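You operate a simulated robot arm through the tools that you are given. There is no shell and no other tool.

You are at the controls of a simulated robot arm. One attempt, no reset.

Task
Test the green tensioner: teal tray if it reads 17 to 23 cN, grey tray if not.
Fine: seat it in the test stand, lead the white clip through the eye to the slide, pull the slide out, push it home, and park the clip before you lift the tensioner out. Set down upright: what you pick out.

The check looks at the end state, three seconds after you hand in, the way a careful person would. Anything else that was tipped, shoved, dropped, spilled or broken makes it a failure.

Robot
A 7-joint arm with a two-finger parallel gripper, fixed in place. Base frame: the origin is on the floor under the middle of its stand, x ahead of it, y to its left, z up; the work surface is at about z = 0.76. Lengths are in m, angles in degrees, forces in N, time in s.
With the tool pointing down near the work surface it reaches from about 0.2 to 0.68 m from the base axis. Its first joint turns from -66.0 to 66.0 degrees. Payload 2.4 kg.
The TCP is the grasp point between the finger pads, 0.03 m short of the fingertips. In the tool frame z runs along the fingers and y along their closing line. The gripper opens to 0.094 m. The fingers are 0.028 m wide and 0.01 m thick; the gripper's body (0.05 by 0.096 m) begins 0.055 m behind the TCP.
Orientation is told as [roll, pitch, yaw] about the base's x, y, z axes, in that order, counted from this pose: with the fingers straight down and closing along the base's y, the tool's x points along the base's -x, its y along +y and its z along -z.

Tools
- The arm moves only by the tool nudge_tool. Its argument "plan" is text: rows parted by semicolons, each of 7 numbers parted by spaces: the gripper command, from -1 (fully open) to 1 (shut), values between in proportion, then the shift along the tool's x, y, z in units of 25 mm (1.0 is 25 mm), then the turn, a rotation vector about the tool's x, y, z in units of 6 degrees (1.0 is 6 degrees). In form: hand dx dy dz wx wy wz; .... A call has 1 to 20 rows; each row shifts and turns the commanded pose from where the row before left it, along the tool's axes as they then stand. A call with a number of a shift or a turn outside -1 to 1 is refused whole. A row lasts 0.2 s, in which the tool goes at most 0.05 m and 8.6 degrees; a call with a longer step from one row to the next is refused whole, and so is a gripper value outside its range. Where a pose cannot be reached the arm comes as near as it can. A force on the tool above 40 N (or 10 N above the force at the start of the call, whichever is more), or a blocked arm, ends the call early, and 0.2 s more pass. Each finger travels about 0.153 m/s and halts on what it meets, pressing with about 27 N; the grip force reading is that of the motor and also rises with nothing between the fingers. The clock runs only during rows and for 0.2 s after the last one: add rows that do not move to give the fingers time. It gives the time, the measured TCP pose, the force on the tool (base axes), the opening and the grip force at its end, in the units of the frame above (readings bear some noise), with the torque about the TCP (base axes, N m) and any sound that the robot's microphone picked up.
- Cameras (640 x 400 px; columns grow to the right, rows downward): "scene" is fixed at [0.0291, 0.4842, 1.4202]; the picture's right is [-0.77, -0.64, 0.00], its down [-0.51, 0.61, -0.61] and it looks along [0.39, -0.47, -0.79] (base axes); focal length 346 px, centre (320, 200). "wrist" rides on the gripper at [0.076, 0.014, -0.102] in the tool frame; the picture's right is [-0.18, 0.98, 0.00], its down [-0.75, -0.14, -0.64] and it looks along [-0.63, -0.12, 0.77] (tool axes); focal length 243 px, centre (320, 200). There is no depth. A picture from a camera that has moved, and an enlarged one, comes with that camera's place and axes in the base frame and with its lens.
- capture(camera): a new picture of that camera. No time passes.
- enlarge(camera, box): a new picture of the part [left, top, right, bottom] of that camera's present view, enlarged. No time passes.
- finish_job(): hands the job in; it is judged then, once.

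Places have to be worked out from the pictures, the camera data and where the tool is seen. Open the gripper and draw the arm clear of the work before you hand the job in, unless the task says otherwise.

The tools are called after "Request:" as a command line: name --argument value ..., lists and objects as JSON in quotes. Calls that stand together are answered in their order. nudge_tool: Moves the arm, as the interface text tells. Its arguments: {"type":"object","properties":{"plan":{"type":"string"}},"required":["plan"]} The other tools are called the same way: capture (camera) takes a picture; enlarge (camera, box) takes an enlarged picture of a part of a camera's view; finish_job () hands the job in.

At the start:

```text
clock: 0.0
tcp_pos: [0.2802, 0.2419, 1.0396]
tool_rot: [0.0, 0.0, 0.0]
force: [0.2, 0.3, 0.2]
wrist_torque: [-0.01, 0.01, 0.01]
finger_gap: 0.0939
finger_force: 0.0
```

scene: 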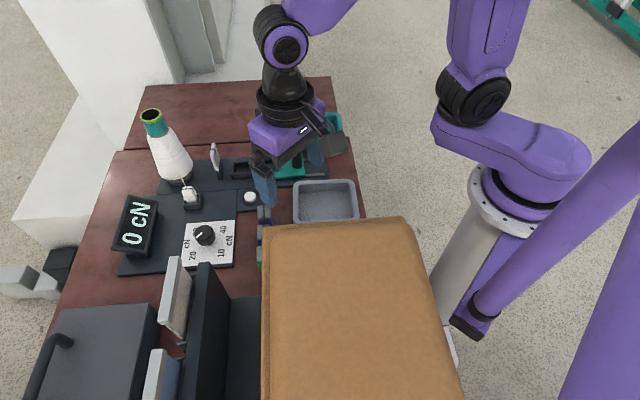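
wrist: 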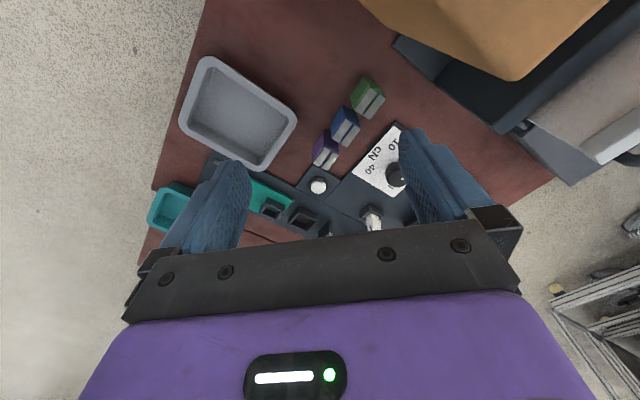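

I'll first look closely at the scene from both cameras to find the stand, the clip, the slide, the tensioners and trays.

Request:
enlarge --camera "scene" --box '[100, 80, 380, 280]'

Request:
enlarge --camera "wrist" --box '[140, 40, 460, 240]'

```text
2.00 times, centred on (240, 180) of scene
camera zoom: at [0.0291, 0.4842, 1.4202], right [-0.77, -0.64, 0.0], down [-0.51, 0.61, -0.61], along [0.39, -0.47, -0.79], focal length 691 px, centre (480, 240)
```

zoom: 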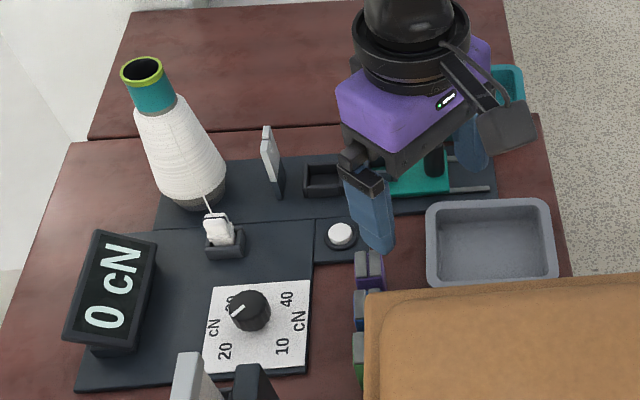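

```text
2.00 times, centred on (300, 140) of wrist
camera zoom: at [0.2032, 0.256, 1.1443], right [0.18, 0.98, 0.0], down [0.75, -0.14, 0.64], along [0.63, -0.12, -0.77], focal length 485 px, centre (360, 320)
```

zoom: 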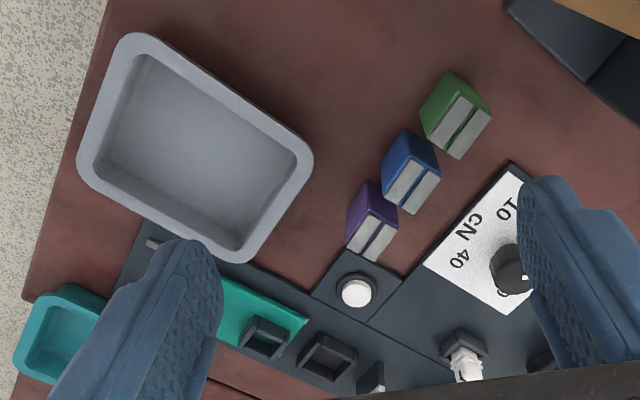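

The stand line appears to run cone → eye → nest → slide, along roughly (-0.77,-0.64). I'll move the hand forward, high above the work, to get a wrist view of the stand and to clear the scene view.

Request:
nudge_tool --plan "-1 -1 -0.4 -0.2 0 0 0; -1 -1 -0.4 -0.2 0 0 0; -1 -1 -0.4 0 0 0 0; -1 -1 -0.4 0 0 0 0; -1 -1 -0.4 0 0 0 0; -1 -1 -0.4 0 0 0 0; -1 -0.8 -0.4 0 0 0 0"

```text
clock: 1.6
tcp_pos: [0.4515, 0.173, 1.0513]
tool_rot: [0.1, 0.0, 0.0]
force: [0.0, 0.0, -0.2]
wrist_torque: [0.02, 0.0, -0.01]
finger_gap: 0.0941
finger_force: 0.0
```

The hand is over the stand now; I take pictures from both cameras.

Request:
capture --camera "wrist"

Request:
capture --camera "scene"

```text
taken
camera wrist: at [0.3745, 0.1856, 1.1539], right [0.18, 0.98, 0.0], down [0.75, -0.14, 0.64], along [0.63, -0.12, -0.77], focal length 243 px, centre (320, 200)
```

wrist: 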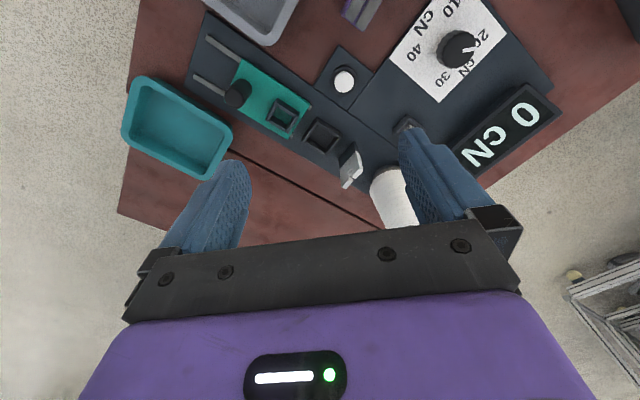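

```text
taken
```

scene: 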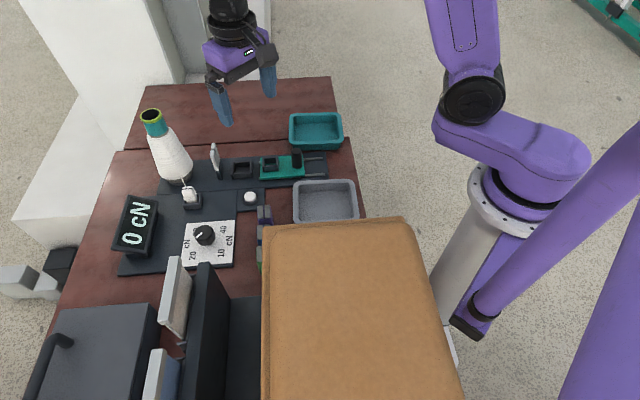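

Request:
enlarge --camera "wrist" --box '[180, 0, 420, 150]'

Request:
enlarge --camera "scene" --box '[130, 100, 370, 280]'

Request:
enlarge --camera "scene" --box '[140, 140, 260, 215]'

Request:
enlarge --camera "scene" --box '[220, 140, 340, 215]'

```text
2.67 times, centred on (300, 75) of wrist
camera zoom: at [0.3745, 0.1856, 1.1539], right [0.18, 0.98, 0.0], down [0.75, -0.14, 0.64], along [0.63, -0.12, -0.77], focal length 647 px, centre (373, 533)
```

zoom: 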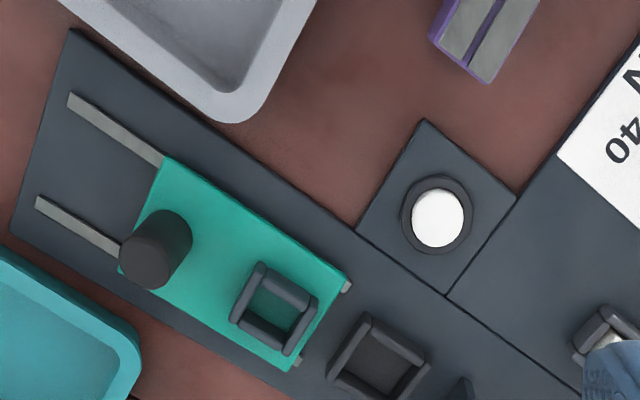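

```text
2.22 times, centred on (250, 190) of scene
camera zoom: at [0.0291, 0.4842, 1.4202], right [-0.77, -0.64, 0.0], down [-0.51, 0.61, -0.61], along [0.39, -0.47, -0.79], focal length 768 px, centre (476, 222)
```

zoom: 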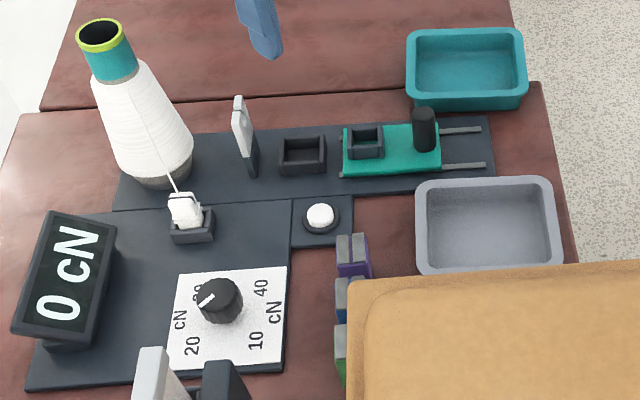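

```text
5.33 times, centred on (200, 178) of scene
camera zoom: at [0.0291, 0.4842, 1.4202], right [-0.77, -0.64, 0.0], down [-0.51, 0.61, -0.61], along [0.39, -0.47, -0.79], focal length 1844 px, centre (960, 320)
```

zoom: 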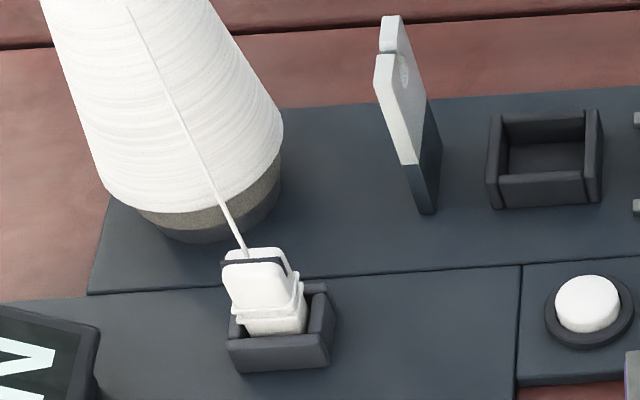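

```text
5.33 times, centred on (280, 178) of scene
camera zoom: at [0.0291, 0.4842, 1.4202], right [-0.77, -0.64, 0.0], down [-0.51, 0.61, -0.61], along [0.39, -0.47, -0.79], focal length 1844 px, centre (533, 320)
```

zoom: 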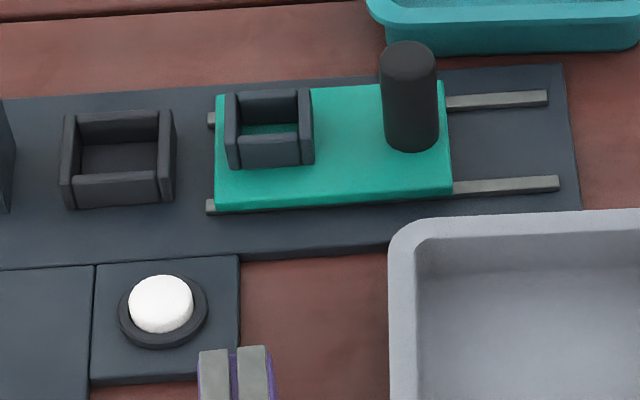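

The pictures show the slotted eye plate, the nest, the teal slide (socket plus black peg), and the three tensioners in a row near a tall tan object. I'll turn the wrist about +120° yaw while staying high, so the wrist camera looks back at the tensioners and the tan object.

Request:
nudge_tool --plan "-1 0 0 0 0 0 -1; -1 0 0 0 0 0 -1; -1 0 0 0 0 0 -1; -1 0 0 0 0 0 -1; -1 0 0 0 0 0 -1; -1 0 0 0 0 0 -1; -1 0 0 0 0 0 -1; -1 0 0 0 0 0 -1; -1 0 0 0 0 0 -1; -1 0 0 0 0 0 -1; -1 0 0 0 0 0 -1; -1 0 0 0 0 0 -1; -1 0 0 0 0 0 -1; -1 0 0 0 0 0 -1; -1 0 0 0 0 0 -1; -1 0 0 0 0 0 -1; -1 0 0 0 0 0 -1; -1 0 0 0 0 0 -1; -1 0 0 0 0 0 -1; -1 0 0 0 0 0 -1"

```text
clock: 5.8
tcp_pos: [0.451, 0.1725, 1.0511]
tool_rot: [0.0, -0.1, 120.2]
force: [0.1, 0.5, -0.6]
wrist_torque: [-0.03, 0.03, 0.05]
finger_gap: 0.0939
finger_force: 0.2
```

The hand turned to yaw 120° without trouble. I take a wrist picture looking back towards the tensioners.

Request:
capture --camera "wrist"

Request:
enlarge --camera "wrist" --box '[200, 0, 520, 200]'

```text
taken
camera wrist: at [0.4763, 0.0988, 1.1542], right [-0.94, -0.33, 0.0], down [-0.26, 0.72, 0.64], along [-0.21, 0.6, -0.77], focal length 243 px, centre (320, 200)
```

wrist: 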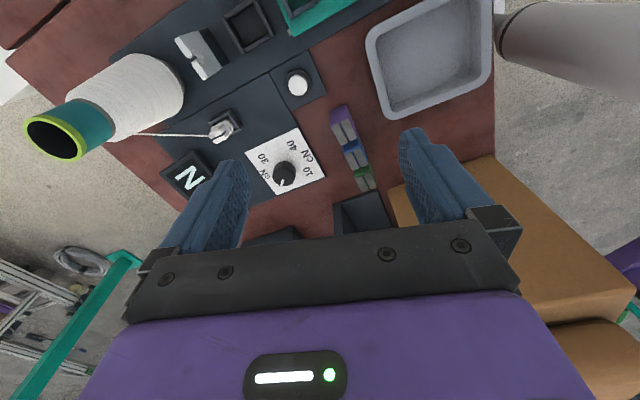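

```text
2.00 times, centred on (360, 100) of wrist
camera zoom: at [0.4763, 0.0988, 1.1542], right [-0.94, -0.33, 0.0], down [-0.26, 0.72, 0.64], along [-0.21, 0.6, -0.77], focal length 485 px, centre (240, 400)
```

zoom: 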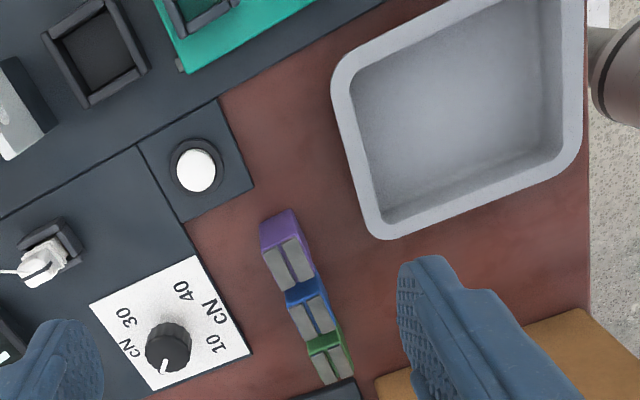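

The tan object is a tall box standing on the table with its front face about 7 cm from the green tensioner, and there is a dark box right by it too. I'll move closer to that area, still above everything, for a better look.

Request:
nudge_tool --plan "-1 -0.82 0.22 0.33 0 0 0; -1 -0.82 0.22 0.33 0 0 0; -1 -0.82 0.22 0.33 0 0 0; -1 -0.82 0.22 0.33 0 0 0; -1 -0.82 0.22 0.33 0 0 0; -1 -0.82 0.22 0.33 0 0 0; -1 0 0 0 0 0 -0.8; -1 0 0 0 0 0 -0.8"

```text
clock: 7.6
tcp_pos: [0.3608, 0.2622, 1.0024]
tool_rot: [0.0, -0.1, 129.7]
force: [0.0, -0.8, -0.1]
wrist_torque: [0.02, -0.02, 0.01]
finger_gap: 0.0942
finger_force: 0.0
```

I check the view of the tensioners from here.

Request:
capture --camera "wrist"

Request:
enlarge --camera "wrist" --box '[240, 20, 400, 120]'

Request:
capture --camera "scene"

```text
taken
camera wrist: at [0.3973, 0.1943, 1.1051], right [-0.87, -0.49, 0.0], down [-0.37, 0.67, 0.64], along [-0.31, 0.56, -0.77], focal length 243 px, centre (320, 200)
```

wrist: 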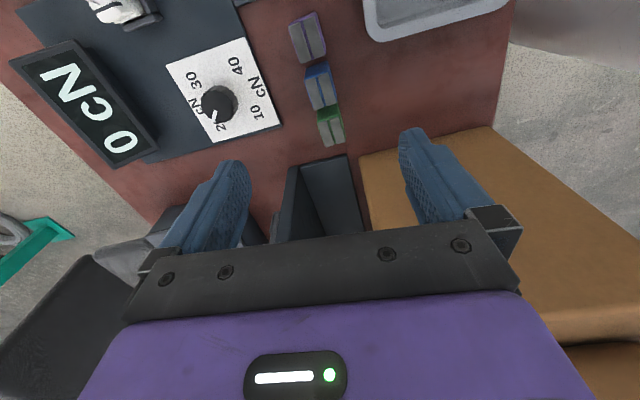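

```text
4.00 times, centred on (320, 70) of wrist
camera zoom: at [0.3973, 0.1943, 1.1051], right [-0.87, -0.49, 0.0], down [-0.37, 0.67, 0.64], along [-0.31, 0.56, -0.77], focal length 970 px, centre (320, 720)
```

zoom: 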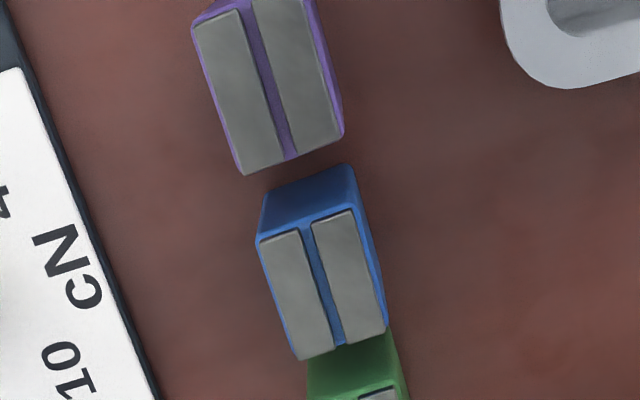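

```text
taken
```

scene: 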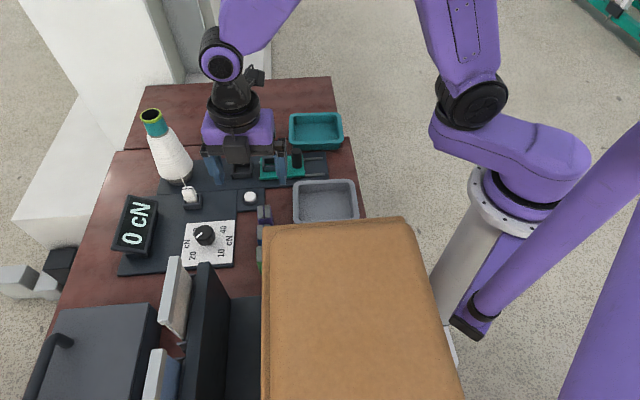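

Request:
enlarge --camera "wrist" --box '[260, 85, 420, 185]'

Request:
enlarge --camera "scene" --box '[150, 230, 310, 330]'

```text
4.00 times, centred on (340, 135) of wrist
camera zoom: at [0.3973, 0.1943, 1.1051], right [-0.87, -0.49, 0.0], down [-0.37, 0.67, 0.64], along [-0.31, 0.56, -0.77], focal length 970 px, centre (240, 460)
```

zoom: 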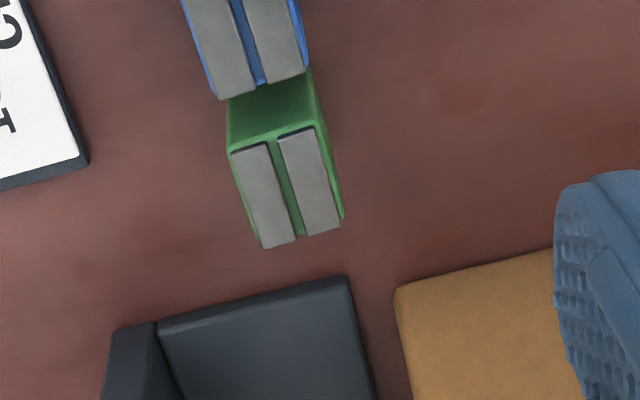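

```text
4.00 times, centred on (230, 280) of scene
camera zoom: at [0.0291, 0.4842, 1.4202], right [-0.77, -0.64, 0.0], down [-0.51, 0.61, -0.61], along [0.39, -0.47, -0.79], focal length 1383 px, centre (680, -120)
```

zoom: 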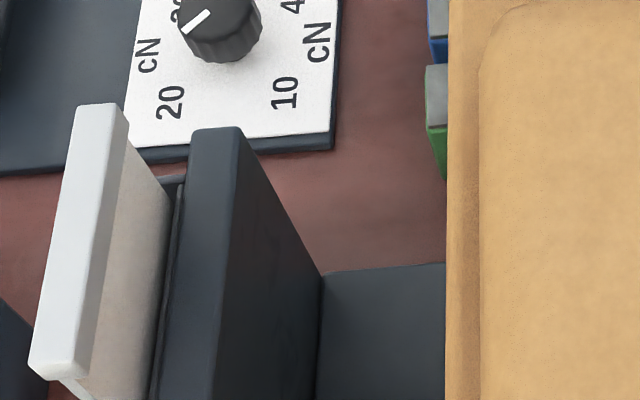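

The tensioners are about 0.028 × 0.034 × 0.05 m with their slots running at ~136° (perpendicular to the stand line), tops near z≈0.815; green is near (0.320, 0.300). I'll align the yaw to ~136°, narrow the fingers, and hover above green at a safe height.

Request:
nudge_tool --plan "-0.3 0 0 0 0 0 -0.54; -0.3 0 0 0 0 0 -0.54; -0.3 -0.74 0 0.67 0 0 0; -0.3 -0.74 0 0.67 0 0 0; -0.3 -0.74 0 0.66 0 0 0; -0.3 0 0 0 0 0 0"

```text
clock: 9.0
tcp_pos: [0.3187, 0.3009, 0.9528]
tool_rot: [0.0, 0.0, 136.1]
force: [-0.3, 0.2, 0.2]
wrist_torque: [0.01, 0.02, 0.04]
finger_gap: 0.0611
finger_force: 0.1
```

I check how the fingers line up with the green tensioner from both cameras.

Request:
capture --camera "wrist"

Request:
capture --camera "scene"

Request:
enlarge --camera "wrist" --box '[220, 80, 420, 205]'

```text
taken
camera wrist: at [0.364, 0.2376, 1.056], right [-0.81, -0.58, 0.0], down [-0.45, 0.62, 0.64], along [-0.37, 0.52, -0.77], focal length 243 px, centre (320, 200)
```

wrist: 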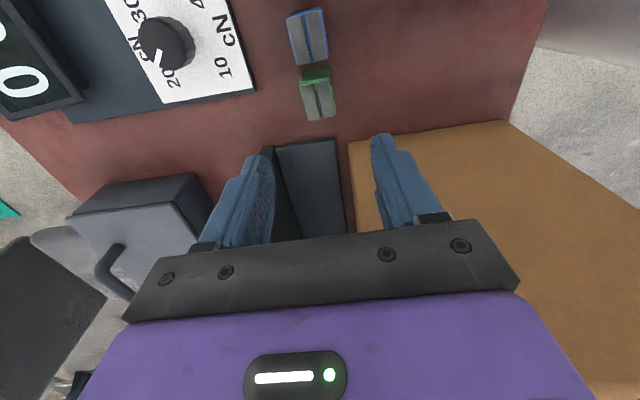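

```text
taken
```

scene: 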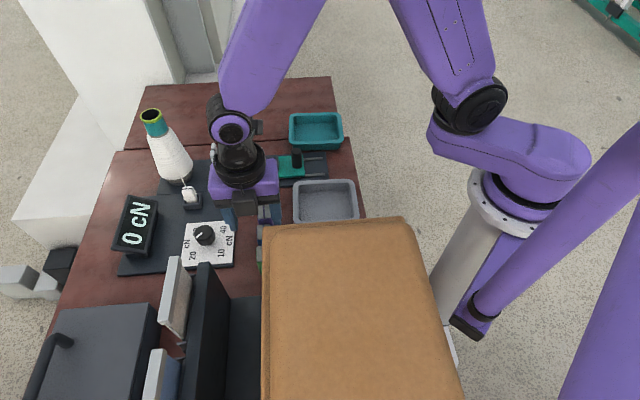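

```text
3.20 times, centred on (320, 142) of wrist
camera zoom: at [0.364, 0.2376, 1.056], right [-0.81, -0.58, 0.0], down [-0.45, 0.62, 0.64], along [-0.37, 0.52, -0.77], focal length 776 px, centre (320, 384)
```

zoom: 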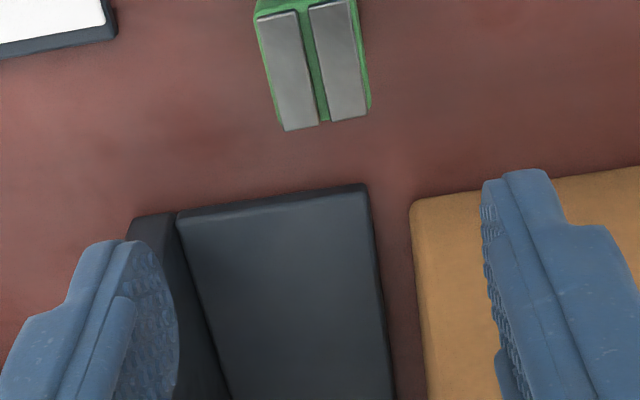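

The hand is centred over green within ~2 mm. Before descending I measure the tensioner height from the neighbour's visible face.

Request:
enlarge --camera "wrist" --box '[270, 0, 366, 60]'

Request:
enlarge --camera "wrist" --box '[270, 60, 366, 120]'

```text
6.67 times, centred on (318, 30) of wrist
camera zoom: at [0.364, 0.2376, 1.056], right [-0.81, -0.58, 0.0], down [-0.45, 0.62, 0.64], along [-0.37, 0.52, -0.77], focal length 1618 px, centre (333, 1333)
```

zoom: 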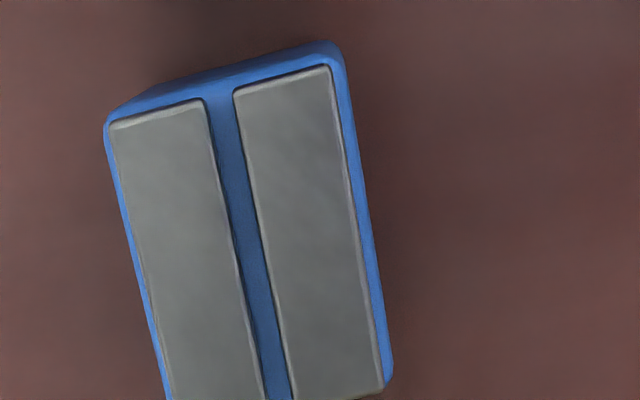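

```text
6.67 times, centred on (318, 90) of wrist
camera zoom: at [0.364, 0.2376, 1.056], right [-0.81, -0.58, 0.0], down [-0.45, 0.62, 0.64], along [-0.37, 0.52, -0.77], focal length 1618 px, centre (333, 933)
```

zoom: 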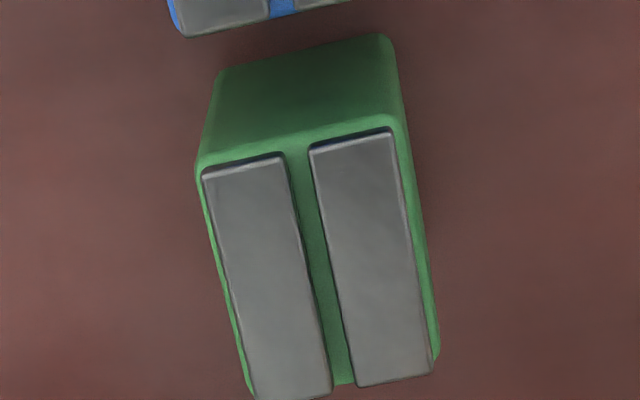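

Green is 0.028 × 0.034 × 0.05 m, its top at z≈0.814, and the hand needs only ~2 mm correction. I descend so the fingertips end ~27 mm above its bottom (leaving room for the nest walls later).

Request:
nudge_tool --plan "-0.3 0.09 -0.06 0.87 0 0 0; -0.3 0 0 0.87 0 0 0; -0.3 0 0 0.87 0 0 0; -0.3 0 0 0.87 0 0 0; -0.3 0 0 0.87 0 0 0; -0.3 0 0 0.84 0 0 0; -0.3 0 0 0 0 0 0"

```text
clock: 10.6
tcp_pos: [0.3235, 0.2995, 0.823]
tool_rot: [0.0, 0.0, 136.1]
force: [0.2, -0.7, -0.3]
wrist_torque: [0.02, 0.01, 0.02]
finger_gap: 0.0609
finger_force: 0.0
```

Request:
capture --camera "wrist"

Request:
capture --camera "scene"

```text
taken
camera wrist: at [0.3679, 0.2378, 0.9254], right [-0.81, -0.58, 0.0], down [-0.45, 0.62, 0.64], along [-0.37, 0.52, -0.77], focal length 243 px, centre (320, 200)
```

wrist: 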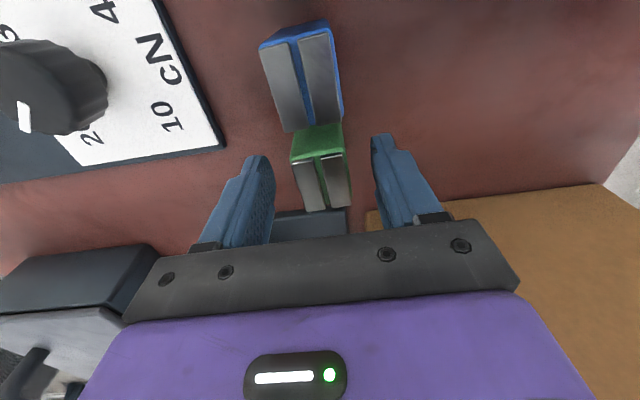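

```text
taken
```

scene: 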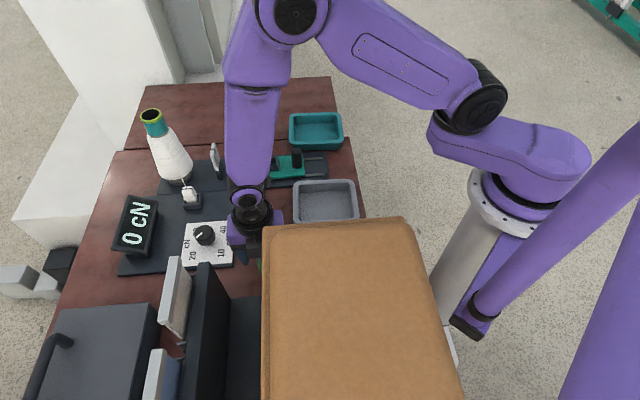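

Green sits centred between the fingers. I close on it and hold a few rows for the grip to settle.

Request:
nudge_tool --plan "1 0 0 0 0 0 0; 1 0 0 0 0 0 0; 1 0 0 0 0 0 0; 1 0 0 0 0 0 0"

```text
clock: 11.6
tcp_pos: [0.3232, 0.3008, 0.8212]
tool_rot: [0.0, 0.1, 136.1]
force: [0.4, -0.7, 0.7]
wrist_torque: [0.0, 0.02, 0.02]
finger_gap: 0.0294
finger_force: 26.8
```

Gripped at 29 mm width. I lift straight up to z≈0.93.

Request:
nudge_tool --plan "1 0 0 -0.5 0 0 0; 1 0 0 -0.9 0 0 0; 1 0 0 -0.9 0 0 0; 1 0 0 -0.9 0 0 0; 1 0 0 -0.9 0 0 0; 1 0 0 -0.4 0 0 0"

```text
clock: 13.0
tcp_pos: [0.3238, 0.2996, 0.9345]
tool_rot: [-0.1, 0.0, 136.1]
force: [-0.9, 1.4, -1.3]
wrist_torque: [0.02, 0.02, 0.0]
finger_gap: 0.0293
finger_force: 27.0
```

Holding firmly. I carry it at safe height (bottom ≈0.895, above the eye plate's top ≈0.87) towards the nest, then will turn it 90°.

Request:
nudge_tool --plan "1 0 0 -0.8 0 0 0; 1 0.94 -0.184 0 0 0 0; 1 0.94 -0.184 0 0 0 0; 1 0.94 -0.184 0 0 0 0; 1 0.94 -0.184 0 0 0 0; 1 0.94 -0.184 0 0 0 0; 1 0.94 -0.184 0 0 0 0; 1 0.94 -0.184 0 0 0 0; 1 0.94 -0.184 0 0 0 0; 1 0.94 -0.184 0 0 0 0; 1 0.94 -0.184 0 0 0 0; 1 0.94 -0.184 0 0 0 0"

Request:
nudge_tool --plan "1 0 0 0 0 0 1; 1 0 0 0 0 0 1; 1 0 0 0 0 0 1; 1 0 0 0 0 0 1; 1 0 0 0 0 0 1; 1 0 0 0 0 0 1; 1 0 0 0 0 0 1; 1 0 0 0 0 0 1; 1 0 0 0 0 0 1; 1 0 0 0 0 0 1; 1 0 0 0 0 0 1; 1 0 0 0 0 0 1; 1 0 0 0 0 0 1; 1 0 0 0 0 0 1; 1 0 0 0 0 0 1; 1 0 0 0 0 0 0"

```text
clock: 15.6
tcp_pos: [0.5448, 0.1564, 0.9535]
tool_rot: [0.0, -0.1, 136.1]
force: [0.0, 0.8, -1.5]
wrist_torque: [0.01, 0.01, 0.01]
finger_gap: 0.0292
finger_force: 27.2
```

```text
clock: 19.0
tcp_pos: [0.5437, 0.1577, 0.954]
tool_rot: [0.0, 0.1, 46.1]
force: [0.0, -0.4, -1.1]
wrist_torque: [-0.01, -0.03, 0.02]
finger_gap: 0.0293
finger_force: 27.3
```

The hand is above the nest at yaw 46°. I look from both cameras to line up.

Request:
capture --camera "wrist"

Request:
capture --camera "scene"

Request:
enlarge --camera "wrist" --box '[240, 0, 400, 100]'

Request:
enlarge --camera "scene" --box '[180, 120, 300, 195]'

```text
taken
camera wrist: at [0.4796, 0.1122, 1.0572], right [-0.58, 0.81, 0.0], down [0.62, 0.44, 0.64], along [0.52, 0.37, -0.77], focal length 243 px, centre (320, 200)
```

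wrist: 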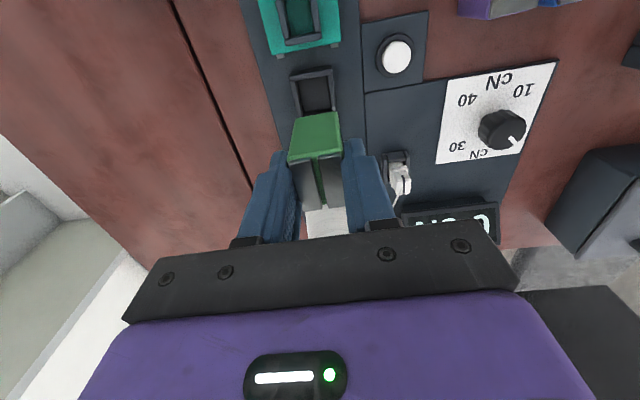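

```text
taken
```

scene: 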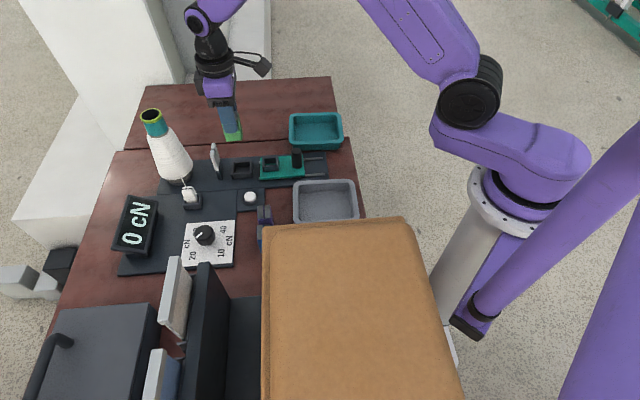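

```text
4.00 times, centred on (320, 50) of wrist
camera zoom: at [0.4796, 0.1122, 1.0572], right [-0.58, 0.81, 0.0], down [0.62, 0.44, 0.64], along [0.52, 0.37, -0.77], focal length 970 px, centre (320, 800)
```

zoom: 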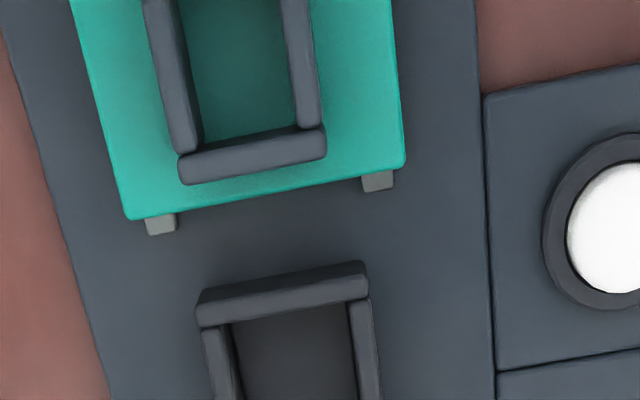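

```text
5.33 times, centred on (240, 158) of scene
camera zoom: at [0.0291, 0.4842, 1.4202], right [-0.77, -0.64, 0.0], down [-0.51, 0.61, -0.61], along [0.39, -0.47, -0.79], focal length 1844 px, centre (747, 427)
```

zoom: 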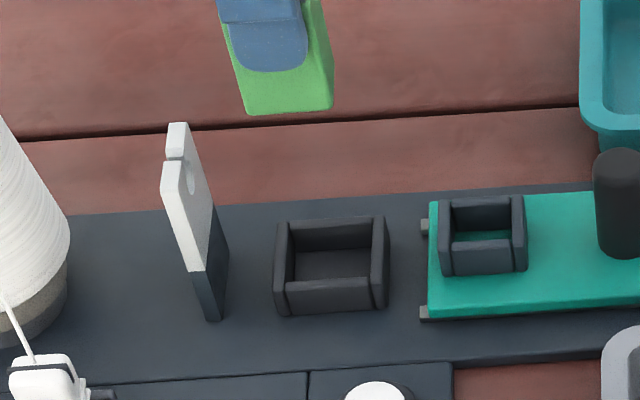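

I shift 5 cm further along the line (staying above the eye plate top) so the whole nest shows in the wrist view, to measure it in the tool frame.

Request:
nudge_tool --plan "1 -0.5 0 -0.4 0 0 0; 1 -0.5 0 0 0 0 0; 1 -0.5 0 0 0 0 0; 1 -0.5 0 0 0 0 0; 1 0 0 0 0 0 0"

Request:
enlarge --camera "wrist" --box '[256, 0, 384, 80]'

Request:
capture --camera "wrist"

```text
clock: 20.2
tcp_pos: [0.579, 0.1935, 0.9641]
tool_rot: [0.0, 0.0, 46.1]
force: [0.0, -0.2, -0.9]
wrist_torque: [0.0, 0.03, -0.03]
finger_gap: 0.0291
finger_force: 27.0
```

```text
5.00 times, centred on (320, 40) of wrist
camera zoom: at [0.5143, 0.1475, 1.0671], right [-0.58, 0.81, 0.0], down [0.62, 0.45, 0.64], along [0.52, 0.37, -0.77], focal length 1213 px, centre (320, 1000)
```

zoom: 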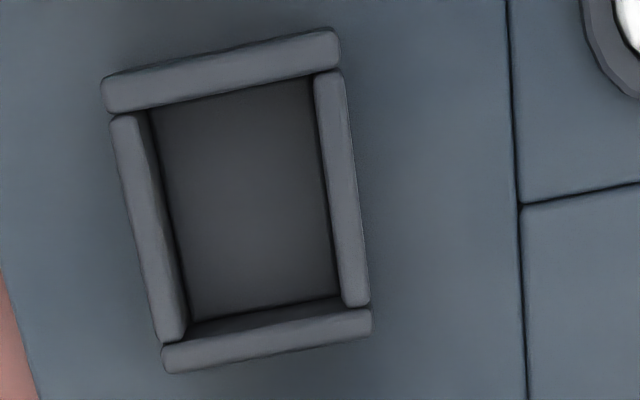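

```text
taken
camera wrist: at [0.5143, 0.1475, 1.0671], right [-0.58, 0.81, 0.0], down [0.62, 0.45, 0.64], along [0.52, 0.37, -0.77], focal length 243 px, centre (320, 200)
```

wrist: 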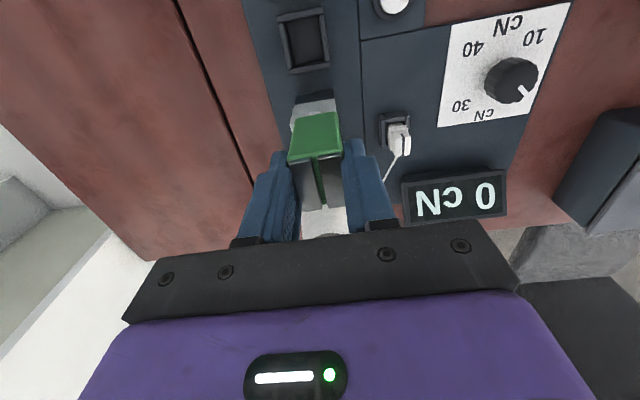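

The nest is clearly seen: interior about 38 × 32 mm, centre about (+46, −5.5) mm from the TCP in tool axes, turned ~1–1.5° from the tool. I now measure the held tensioner in the hand.

Request:
enlarge --camera "wrist" --box '[256, 90, 384, 170]'

Request:
enlarge --camera "wrist" --box '[256, 150, 384, 230]'

Request:
enlarge --camera "wrist" --box '[360, 80, 456, 140]'

```text
5.00 times, centred on (320, 130) of wrist
camera zoom: at [0.5143, 0.1475, 1.0671], right [-0.58, 0.81, 0.0], down [0.62, 0.45, 0.64], along [0.52, 0.37, -0.77], focal length 1213 px, centre (320, 550)
```

zoom: 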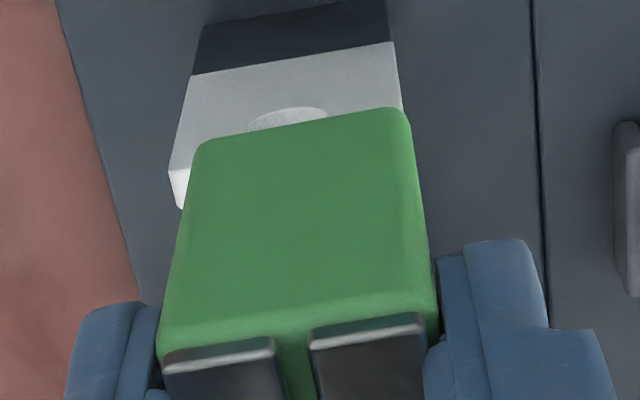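

```text
5.00 times, centred on (320, 190) of wrist
camera zoom: at [0.5143, 0.1475, 1.0671], right [-0.58, 0.81, 0.0], down [0.62, 0.45, 0.64], along [0.52, 0.37, -0.77], focal length 1213 px, centre (320, 250)
```

zoom: 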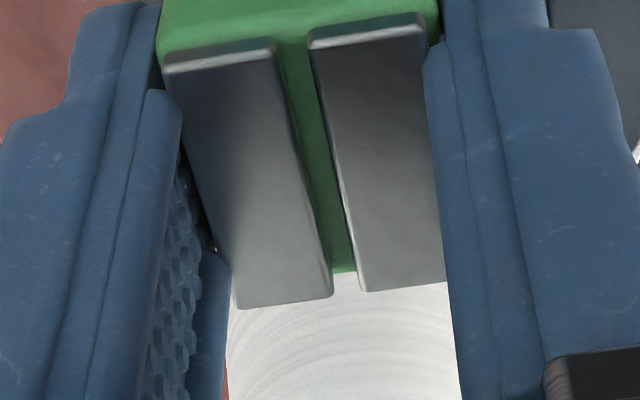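

```text
6.67 times, centred on (408, 110) of wrist
camera zoom: at [0.5143, 0.1475, 1.0671], right [-0.58, 0.81, 0.0], down [0.62, 0.45, 0.64], along [0.52, 0.37, -0.77], focal length 1618 px, centre (-267, 800)
```

zoom: 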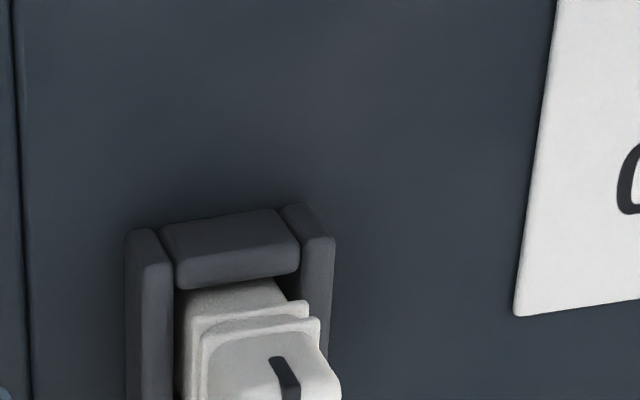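

The held tensioner is centred at the TCP (within 0.5 mm) and square to the tool. I rotate 1.2° to match the nest and re-measure.

Request:
nudge_tool --plan "1 0 0 0 0 0 0.2; 1 0 0 0 0 0 0"

Request:
enlarge --camera "wrist" --box '[256, 0, 384, 80]'

```text
clock: 20.8
tcp_pos: [0.5781, 0.1932, 0.9638]
tool_rot: [0.0, 0.1, 44.9]
force: [0.4, 0.1, -0.6]
wrist_torque: [-0.02, -0.02, -0.02]
finger_gap: 0.0291
finger_force: 26.8
```

```text
5.00 times, centred on (320, 40) of wrist
camera zoom: at [0.5135, 0.1491, 1.067], right [-0.56, 0.83, 0.0], down [0.63, 0.43, 0.64], along [0.53, 0.36, -0.77], focal length 1213 px, centre (320, 1000)
```

zoom: 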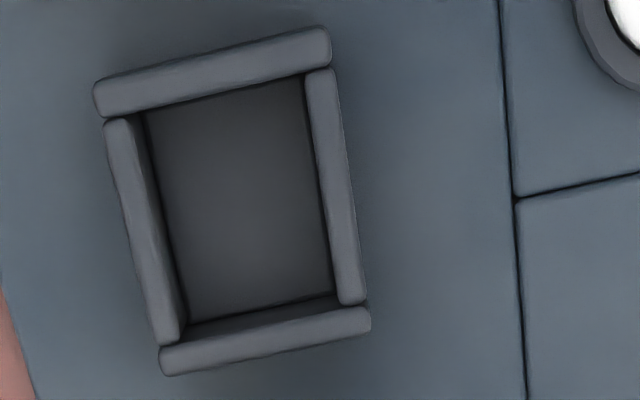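

The remaining offset is (+46.9, −7.1) mm in tool axes. I move over the nest and descend to have the tensioner's bottom ~2.5 cm above the rim, then check.

Request:
nudge_tool --plan "1 0.626 -0.095 0 0 0 0; 1 0.625 -0.095 0 0 0 0; 1 0.625 -0.094 0 0 0 0; 1 0 0 0.9 0 0 0; 1 0 0 0.9 0 0 0; 1 0 0 0.9 0 0 0; 1 0 0 0.85 0 0 0; 1 0 0 0 0 0 0"

Request:
enlarge --camera "wrist" --box '[240, 60, 400, 160]'

Request:
enlarge --camera "scene" --box '[190, 120, 310, 195]'

```text
clock: 22.6
tcp_pos: [0.5513, 0.1542, 0.8751]
tool_rot: [0.0, -0.1, 44.9]
force: [-0.3, -0.1, -1.1]
wrist_torque: [0.01, 0.01, -0.03]
finger_gap: 0.0291
finger_force: 26.9
```

```text
4.00 times, centred on (320, 110) of wrist
camera zoom: at [0.4855, 0.1112, 0.98], right [-0.56, 0.83, 0.0], down [0.63, 0.43, 0.64], along [0.53, 0.36, -0.77], focal length 970 px, centre (320, 560)
```

zoom: 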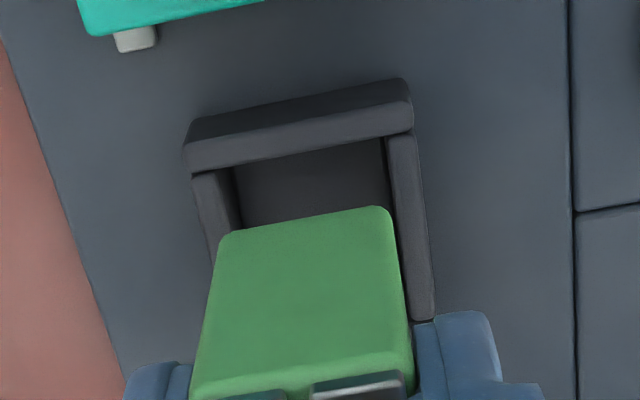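

```text
5.33 times, centred on (250, 158) of scene
camera zoom: at [0.0291, 0.4842, 1.4202], right [-0.77, -0.64, 0.0], down [-0.51, 0.61, -0.61], along [0.39, -0.47, -0.79], focal length 1844 px, centre (693, 427)
```

zoom: 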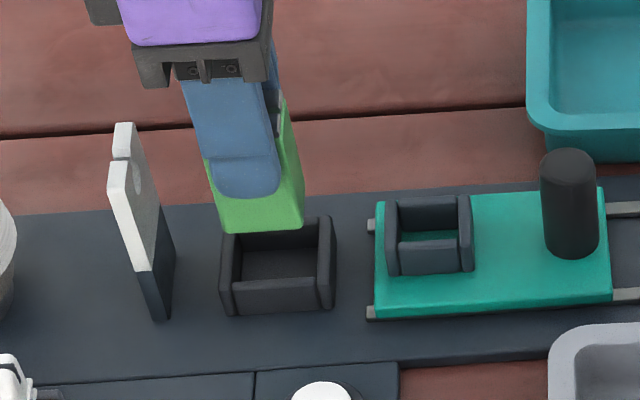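

Request:
enlarge --camera "wrist" --box '[280, 75, 360, 125]'

Request:
enlarge --camera "wrist" --box '[280, 105, 360, 155]'

Request:
enlarge --camera "scene" --box '[220, 145, 268, 175]'

```text
8.00 times, centred on (320, 100) of wrist
camera zoom: at [0.4855, 0.1112, 0.98], right [-0.56, 0.83, 0.0], down [0.63, 0.43, 0.64], along [0.53, 0.36, -0.77], focal length 1941 px, centre (320, 1000)
```

zoom: 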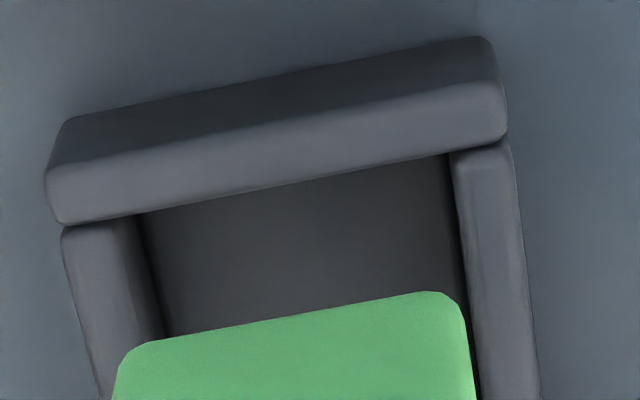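

```text
8.00 times, centred on (320, 130) of wrist
camera zoom: at [0.4855, 0.1112, 0.98], right [-0.56, 0.83, 0.0], down [0.63, 0.43, 0.64], along [0.53, 0.36, -0.77], focal length 1941 px, centre (320, 760)
```

zoom: 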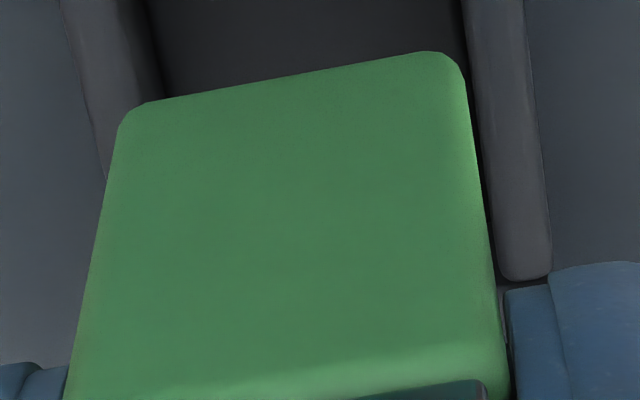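

```text
13.33 times, centred on (244, 160) of scene
camera zoom: at [0.0291, 0.4842, 1.4202], right [-0.77, -0.64, 0.0], down [-0.51, 0.61, -0.61], along [0.39, -0.47, -0.79], focal length 4610 px, centre (1333, 733)
```

zoom: 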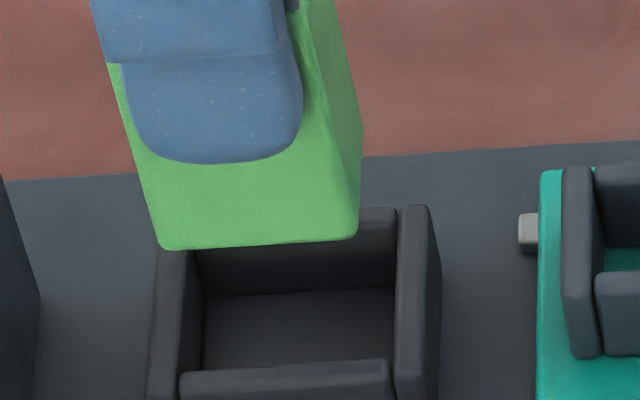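

The tensioner is centred over the nest opening within ~0.5 mm in both directions. I lower it slowly into the nest, watching the force.

Request:
nudge_tool --plan "1 0 0 0.4 0 0 0; 1 0 0 0.3 0 0 0; 1 0 0 0.3 0 0 0; 1 0 0 0.3 0 0 0; 1 0 0 0.2 0 0 0; 1 0 0 0 0 0 0"

```text
clock: 24.0
tcp_pos: [0.5502, 0.1553, 0.8384]
tool_rot: [0.0, 0.0, 44.9]
force: [0.3, 1.1, -1.3]
wrist_torque: [0.01, 0.0, 0.01]
finger_gap: 0.0294
finger_force: 27.1
```

No contact yet with the bottom at ≈0.78. I check that it has entered the nest.

Request:
enlarge --camera "scene" --box '[212, 135, 276, 175]'

Request:
enlarge --camera "wrist" --box '[270, 90, 366, 150]'

```text
10.00 times, centred on (244, 155) of scene
camera zoom: at [0.0291, 0.4842, 1.4202], right [-0.77, -0.64, 0.0], down [-0.51, 0.61, -0.61], along [0.39, -0.47, -0.79], focal length 3457 px, centre (1080, 650)
```

zoom: 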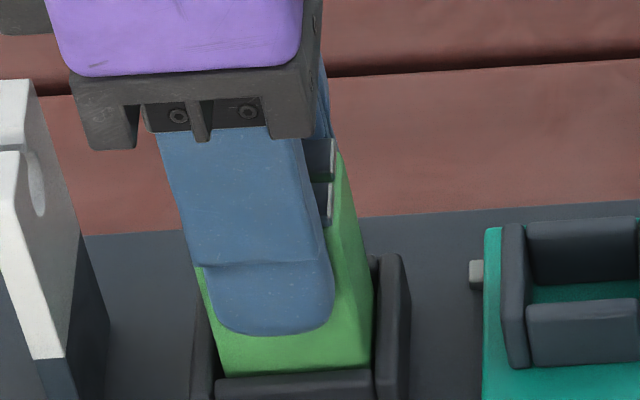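

```text
6.67 times, centred on (318, 120) of wrist
camera zoom: at [0.4859, 0.1112, 0.9413], right [-0.56, 0.83, 0.0], down [0.63, 0.43, 0.64], along [0.53, 0.36, -0.77], focal length 1618 px, centre (333, 733)
```

zoom: 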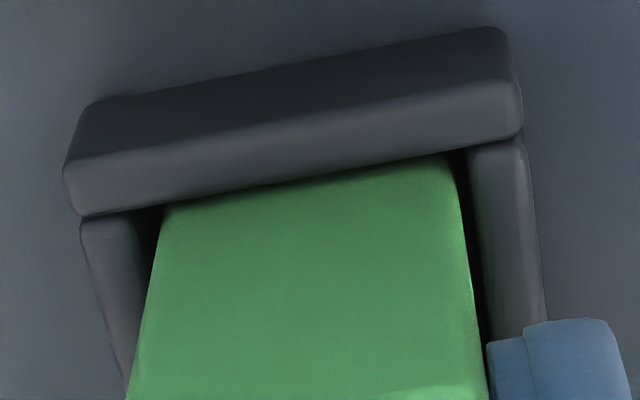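

It's inside the walls with gaps on both sides. I lower in 2 mm steps until it bottoms.

Request:
nudge_tool --plan "1 0 0 0.1 0 0 0; 1 0 0 0.1 0 0 0; 1 0 0 0.08 0 0 0; 1 0 0 0 0 0 0"

```text
clock: 25.0
tcp_pos: [0.5506, 0.1548, 0.8323]
tool_rot: [0.0, -0.2, 45.0]
force: [-8.7, -0.3, 22.2]
wrist_torque: [-0.03, 0.39, -0.06]
finger_gap: 0.0292
finger_force: 26.9
```

Contact with ~22 N: it has bottomed (bottom ≈0.774). I back off 1 mm to relieve the force before releasing.

Request:
nudge_tool --plan "1 0 0 -0.04 0 0 0; 1 0 0 0 0 0 0"

Request:
enlarge --camera "scene" --box '[212, 135, 276, 175]'

Request:
enlarge --camera "wrist" --box '[270, 90, 366, 150]'

```text
clock: 25.6
tcp_pos: [0.5504, 0.1556, 0.8327]
tool_rot: [-0.1, -0.1, 45.0]
force: [-1.5, 4.3, 9.2]
wrist_torque: [0.27, -0.02, -0.03]
finger_gap: 0.0293
finger_force: 27.0
```

```text
10.00 times, centred on (244, 155) of scene
camera zoom: at [0.0289, 0.4843, 1.4202], right [-0.77, -0.64, 0.0], down [-0.51, 0.61, -0.61], along [0.39, -0.47, -0.79], focal length 3457 px, centre (1080, 650)
```

zoom: 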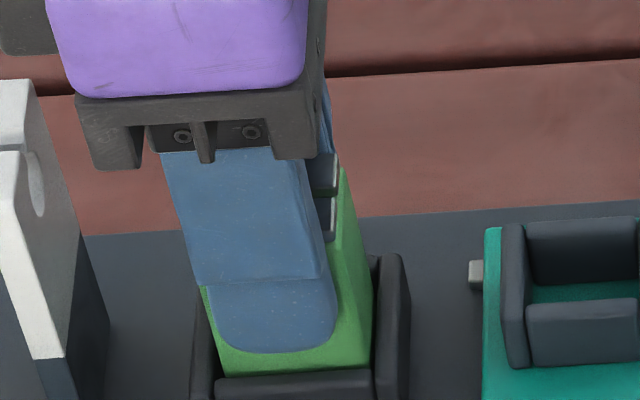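

```text
6.67 times, centred on (318, 120) of wrist
camera zoom: at [0.486, 0.1113, 0.9352], right [-0.56, 0.83, 0.0], down [0.63, 0.43, 0.64], along [0.53, 0.36, -0.77], focal length 1618 px, centre (333, 733)
```

zoom: 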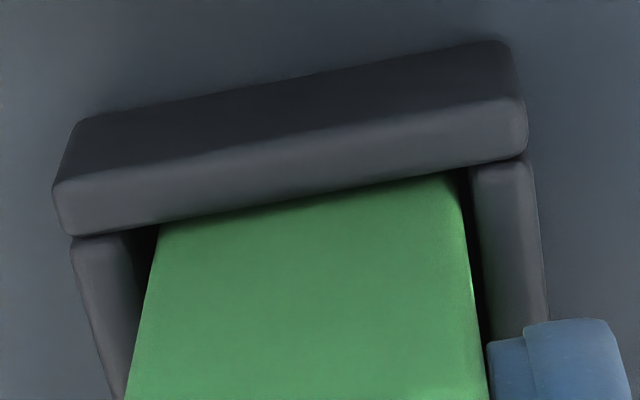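

It looks seated between the walls. I release gently and then raise the hand straight up.

Request:
nudge_tool --plan "0.2 0 0 0 0 0 0; 0 0 0 0 0 0 0; -0.1 0 0 0 0 0 0; -0.1 0 0 0 0 0 0"

Request:
enlarge --camera "scene" --box '[212, 135, 276, 175]'

```text
clock: 26.6
tcp_pos: [0.5498, 0.1546, 0.8315]
tool_rot: [0.1, -0.1, 45.0]
force: [0.1, -0.3, 0.9]
wrist_torque: [0.03, -0.03, -0.02]
finger_gap: 0.0517
finger_force: 0.1
```

```text
10.00 times, centred on (244, 155) of scene
camera zoom: at [0.0291, 0.4842, 1.4202], right [-0.77, -0.64, 0.0], down [-0.51, 0.61, -0.61], along [0.39, -0.47, -0.79], focal length 3457 px, centre (1080, 650)
```

zoom: 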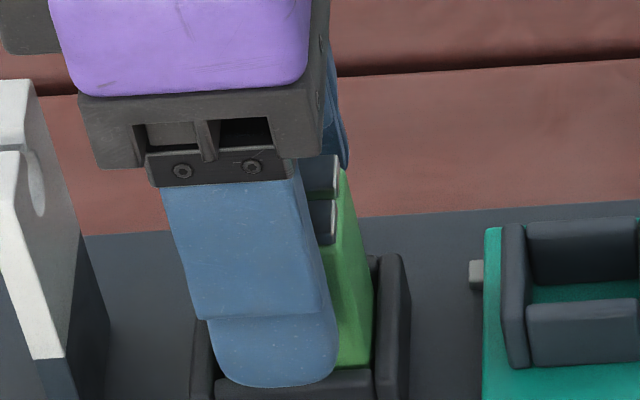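

Released with no force. I raise the hand straight up clear of it.

Request:
nudge_tool --plan "-0.1 0 0 -0.6 0 0 0; -0.1 0 0 -0.9 0 0 0; -0.1 0 0 -0.9 0 0 0; -0.1 0 0 -0.9 0 0 0; -0.1 0 0 -0.9 0 0 0; -0.1 0 0 -0.8 0 0 0; -0.1 0 0 0 0 0 0"

Request:
enlarge --camera "scene" --box '[180, 120, 300, 195]'

Request:
capture --camera "wrist"

```text
clock: 28.2
tcp_pos: [0.5495, 0.1553, 0.9556]
tool_rot: [0.0, -0.1, 45.1]
force: [0.3, -0.6, 0.3]
wrist_torque: [0.01, -0.02, -0.02]
finger_gap: 0.052
finger_force: 0.0
```

```text
5.33 times, centred on (240, 158) of scene
camera zoom: at [0.0291, 0.4842, 1.4202], right [-0.77, -0.64, 0.0], down [-0.51, 0.61, -0.61], along [0.39, -0.47, -0.79], focal length 1844 px, centre (747, 427)
```

zoom: 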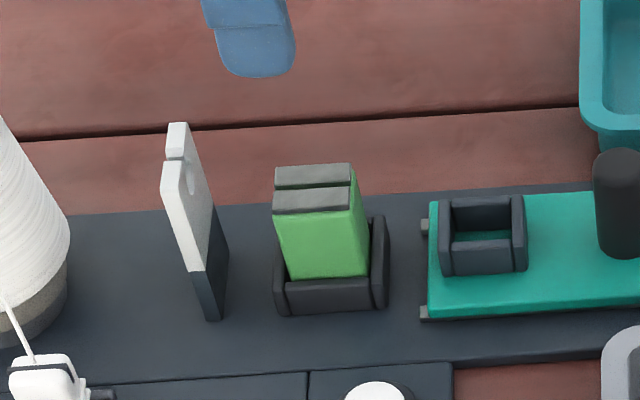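

```text
taken
camera wrist: at [0.4853, 0.1121, 1.0598], right [-0.56, 0.83, 0.0], down [0.63, 0.43, 0.64], along [0.53, 0.36, -0.77], focal length 243 px, centre (320, 200)
```

wrist: 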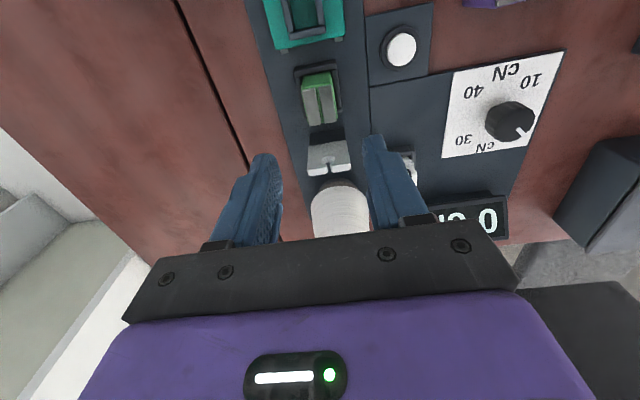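

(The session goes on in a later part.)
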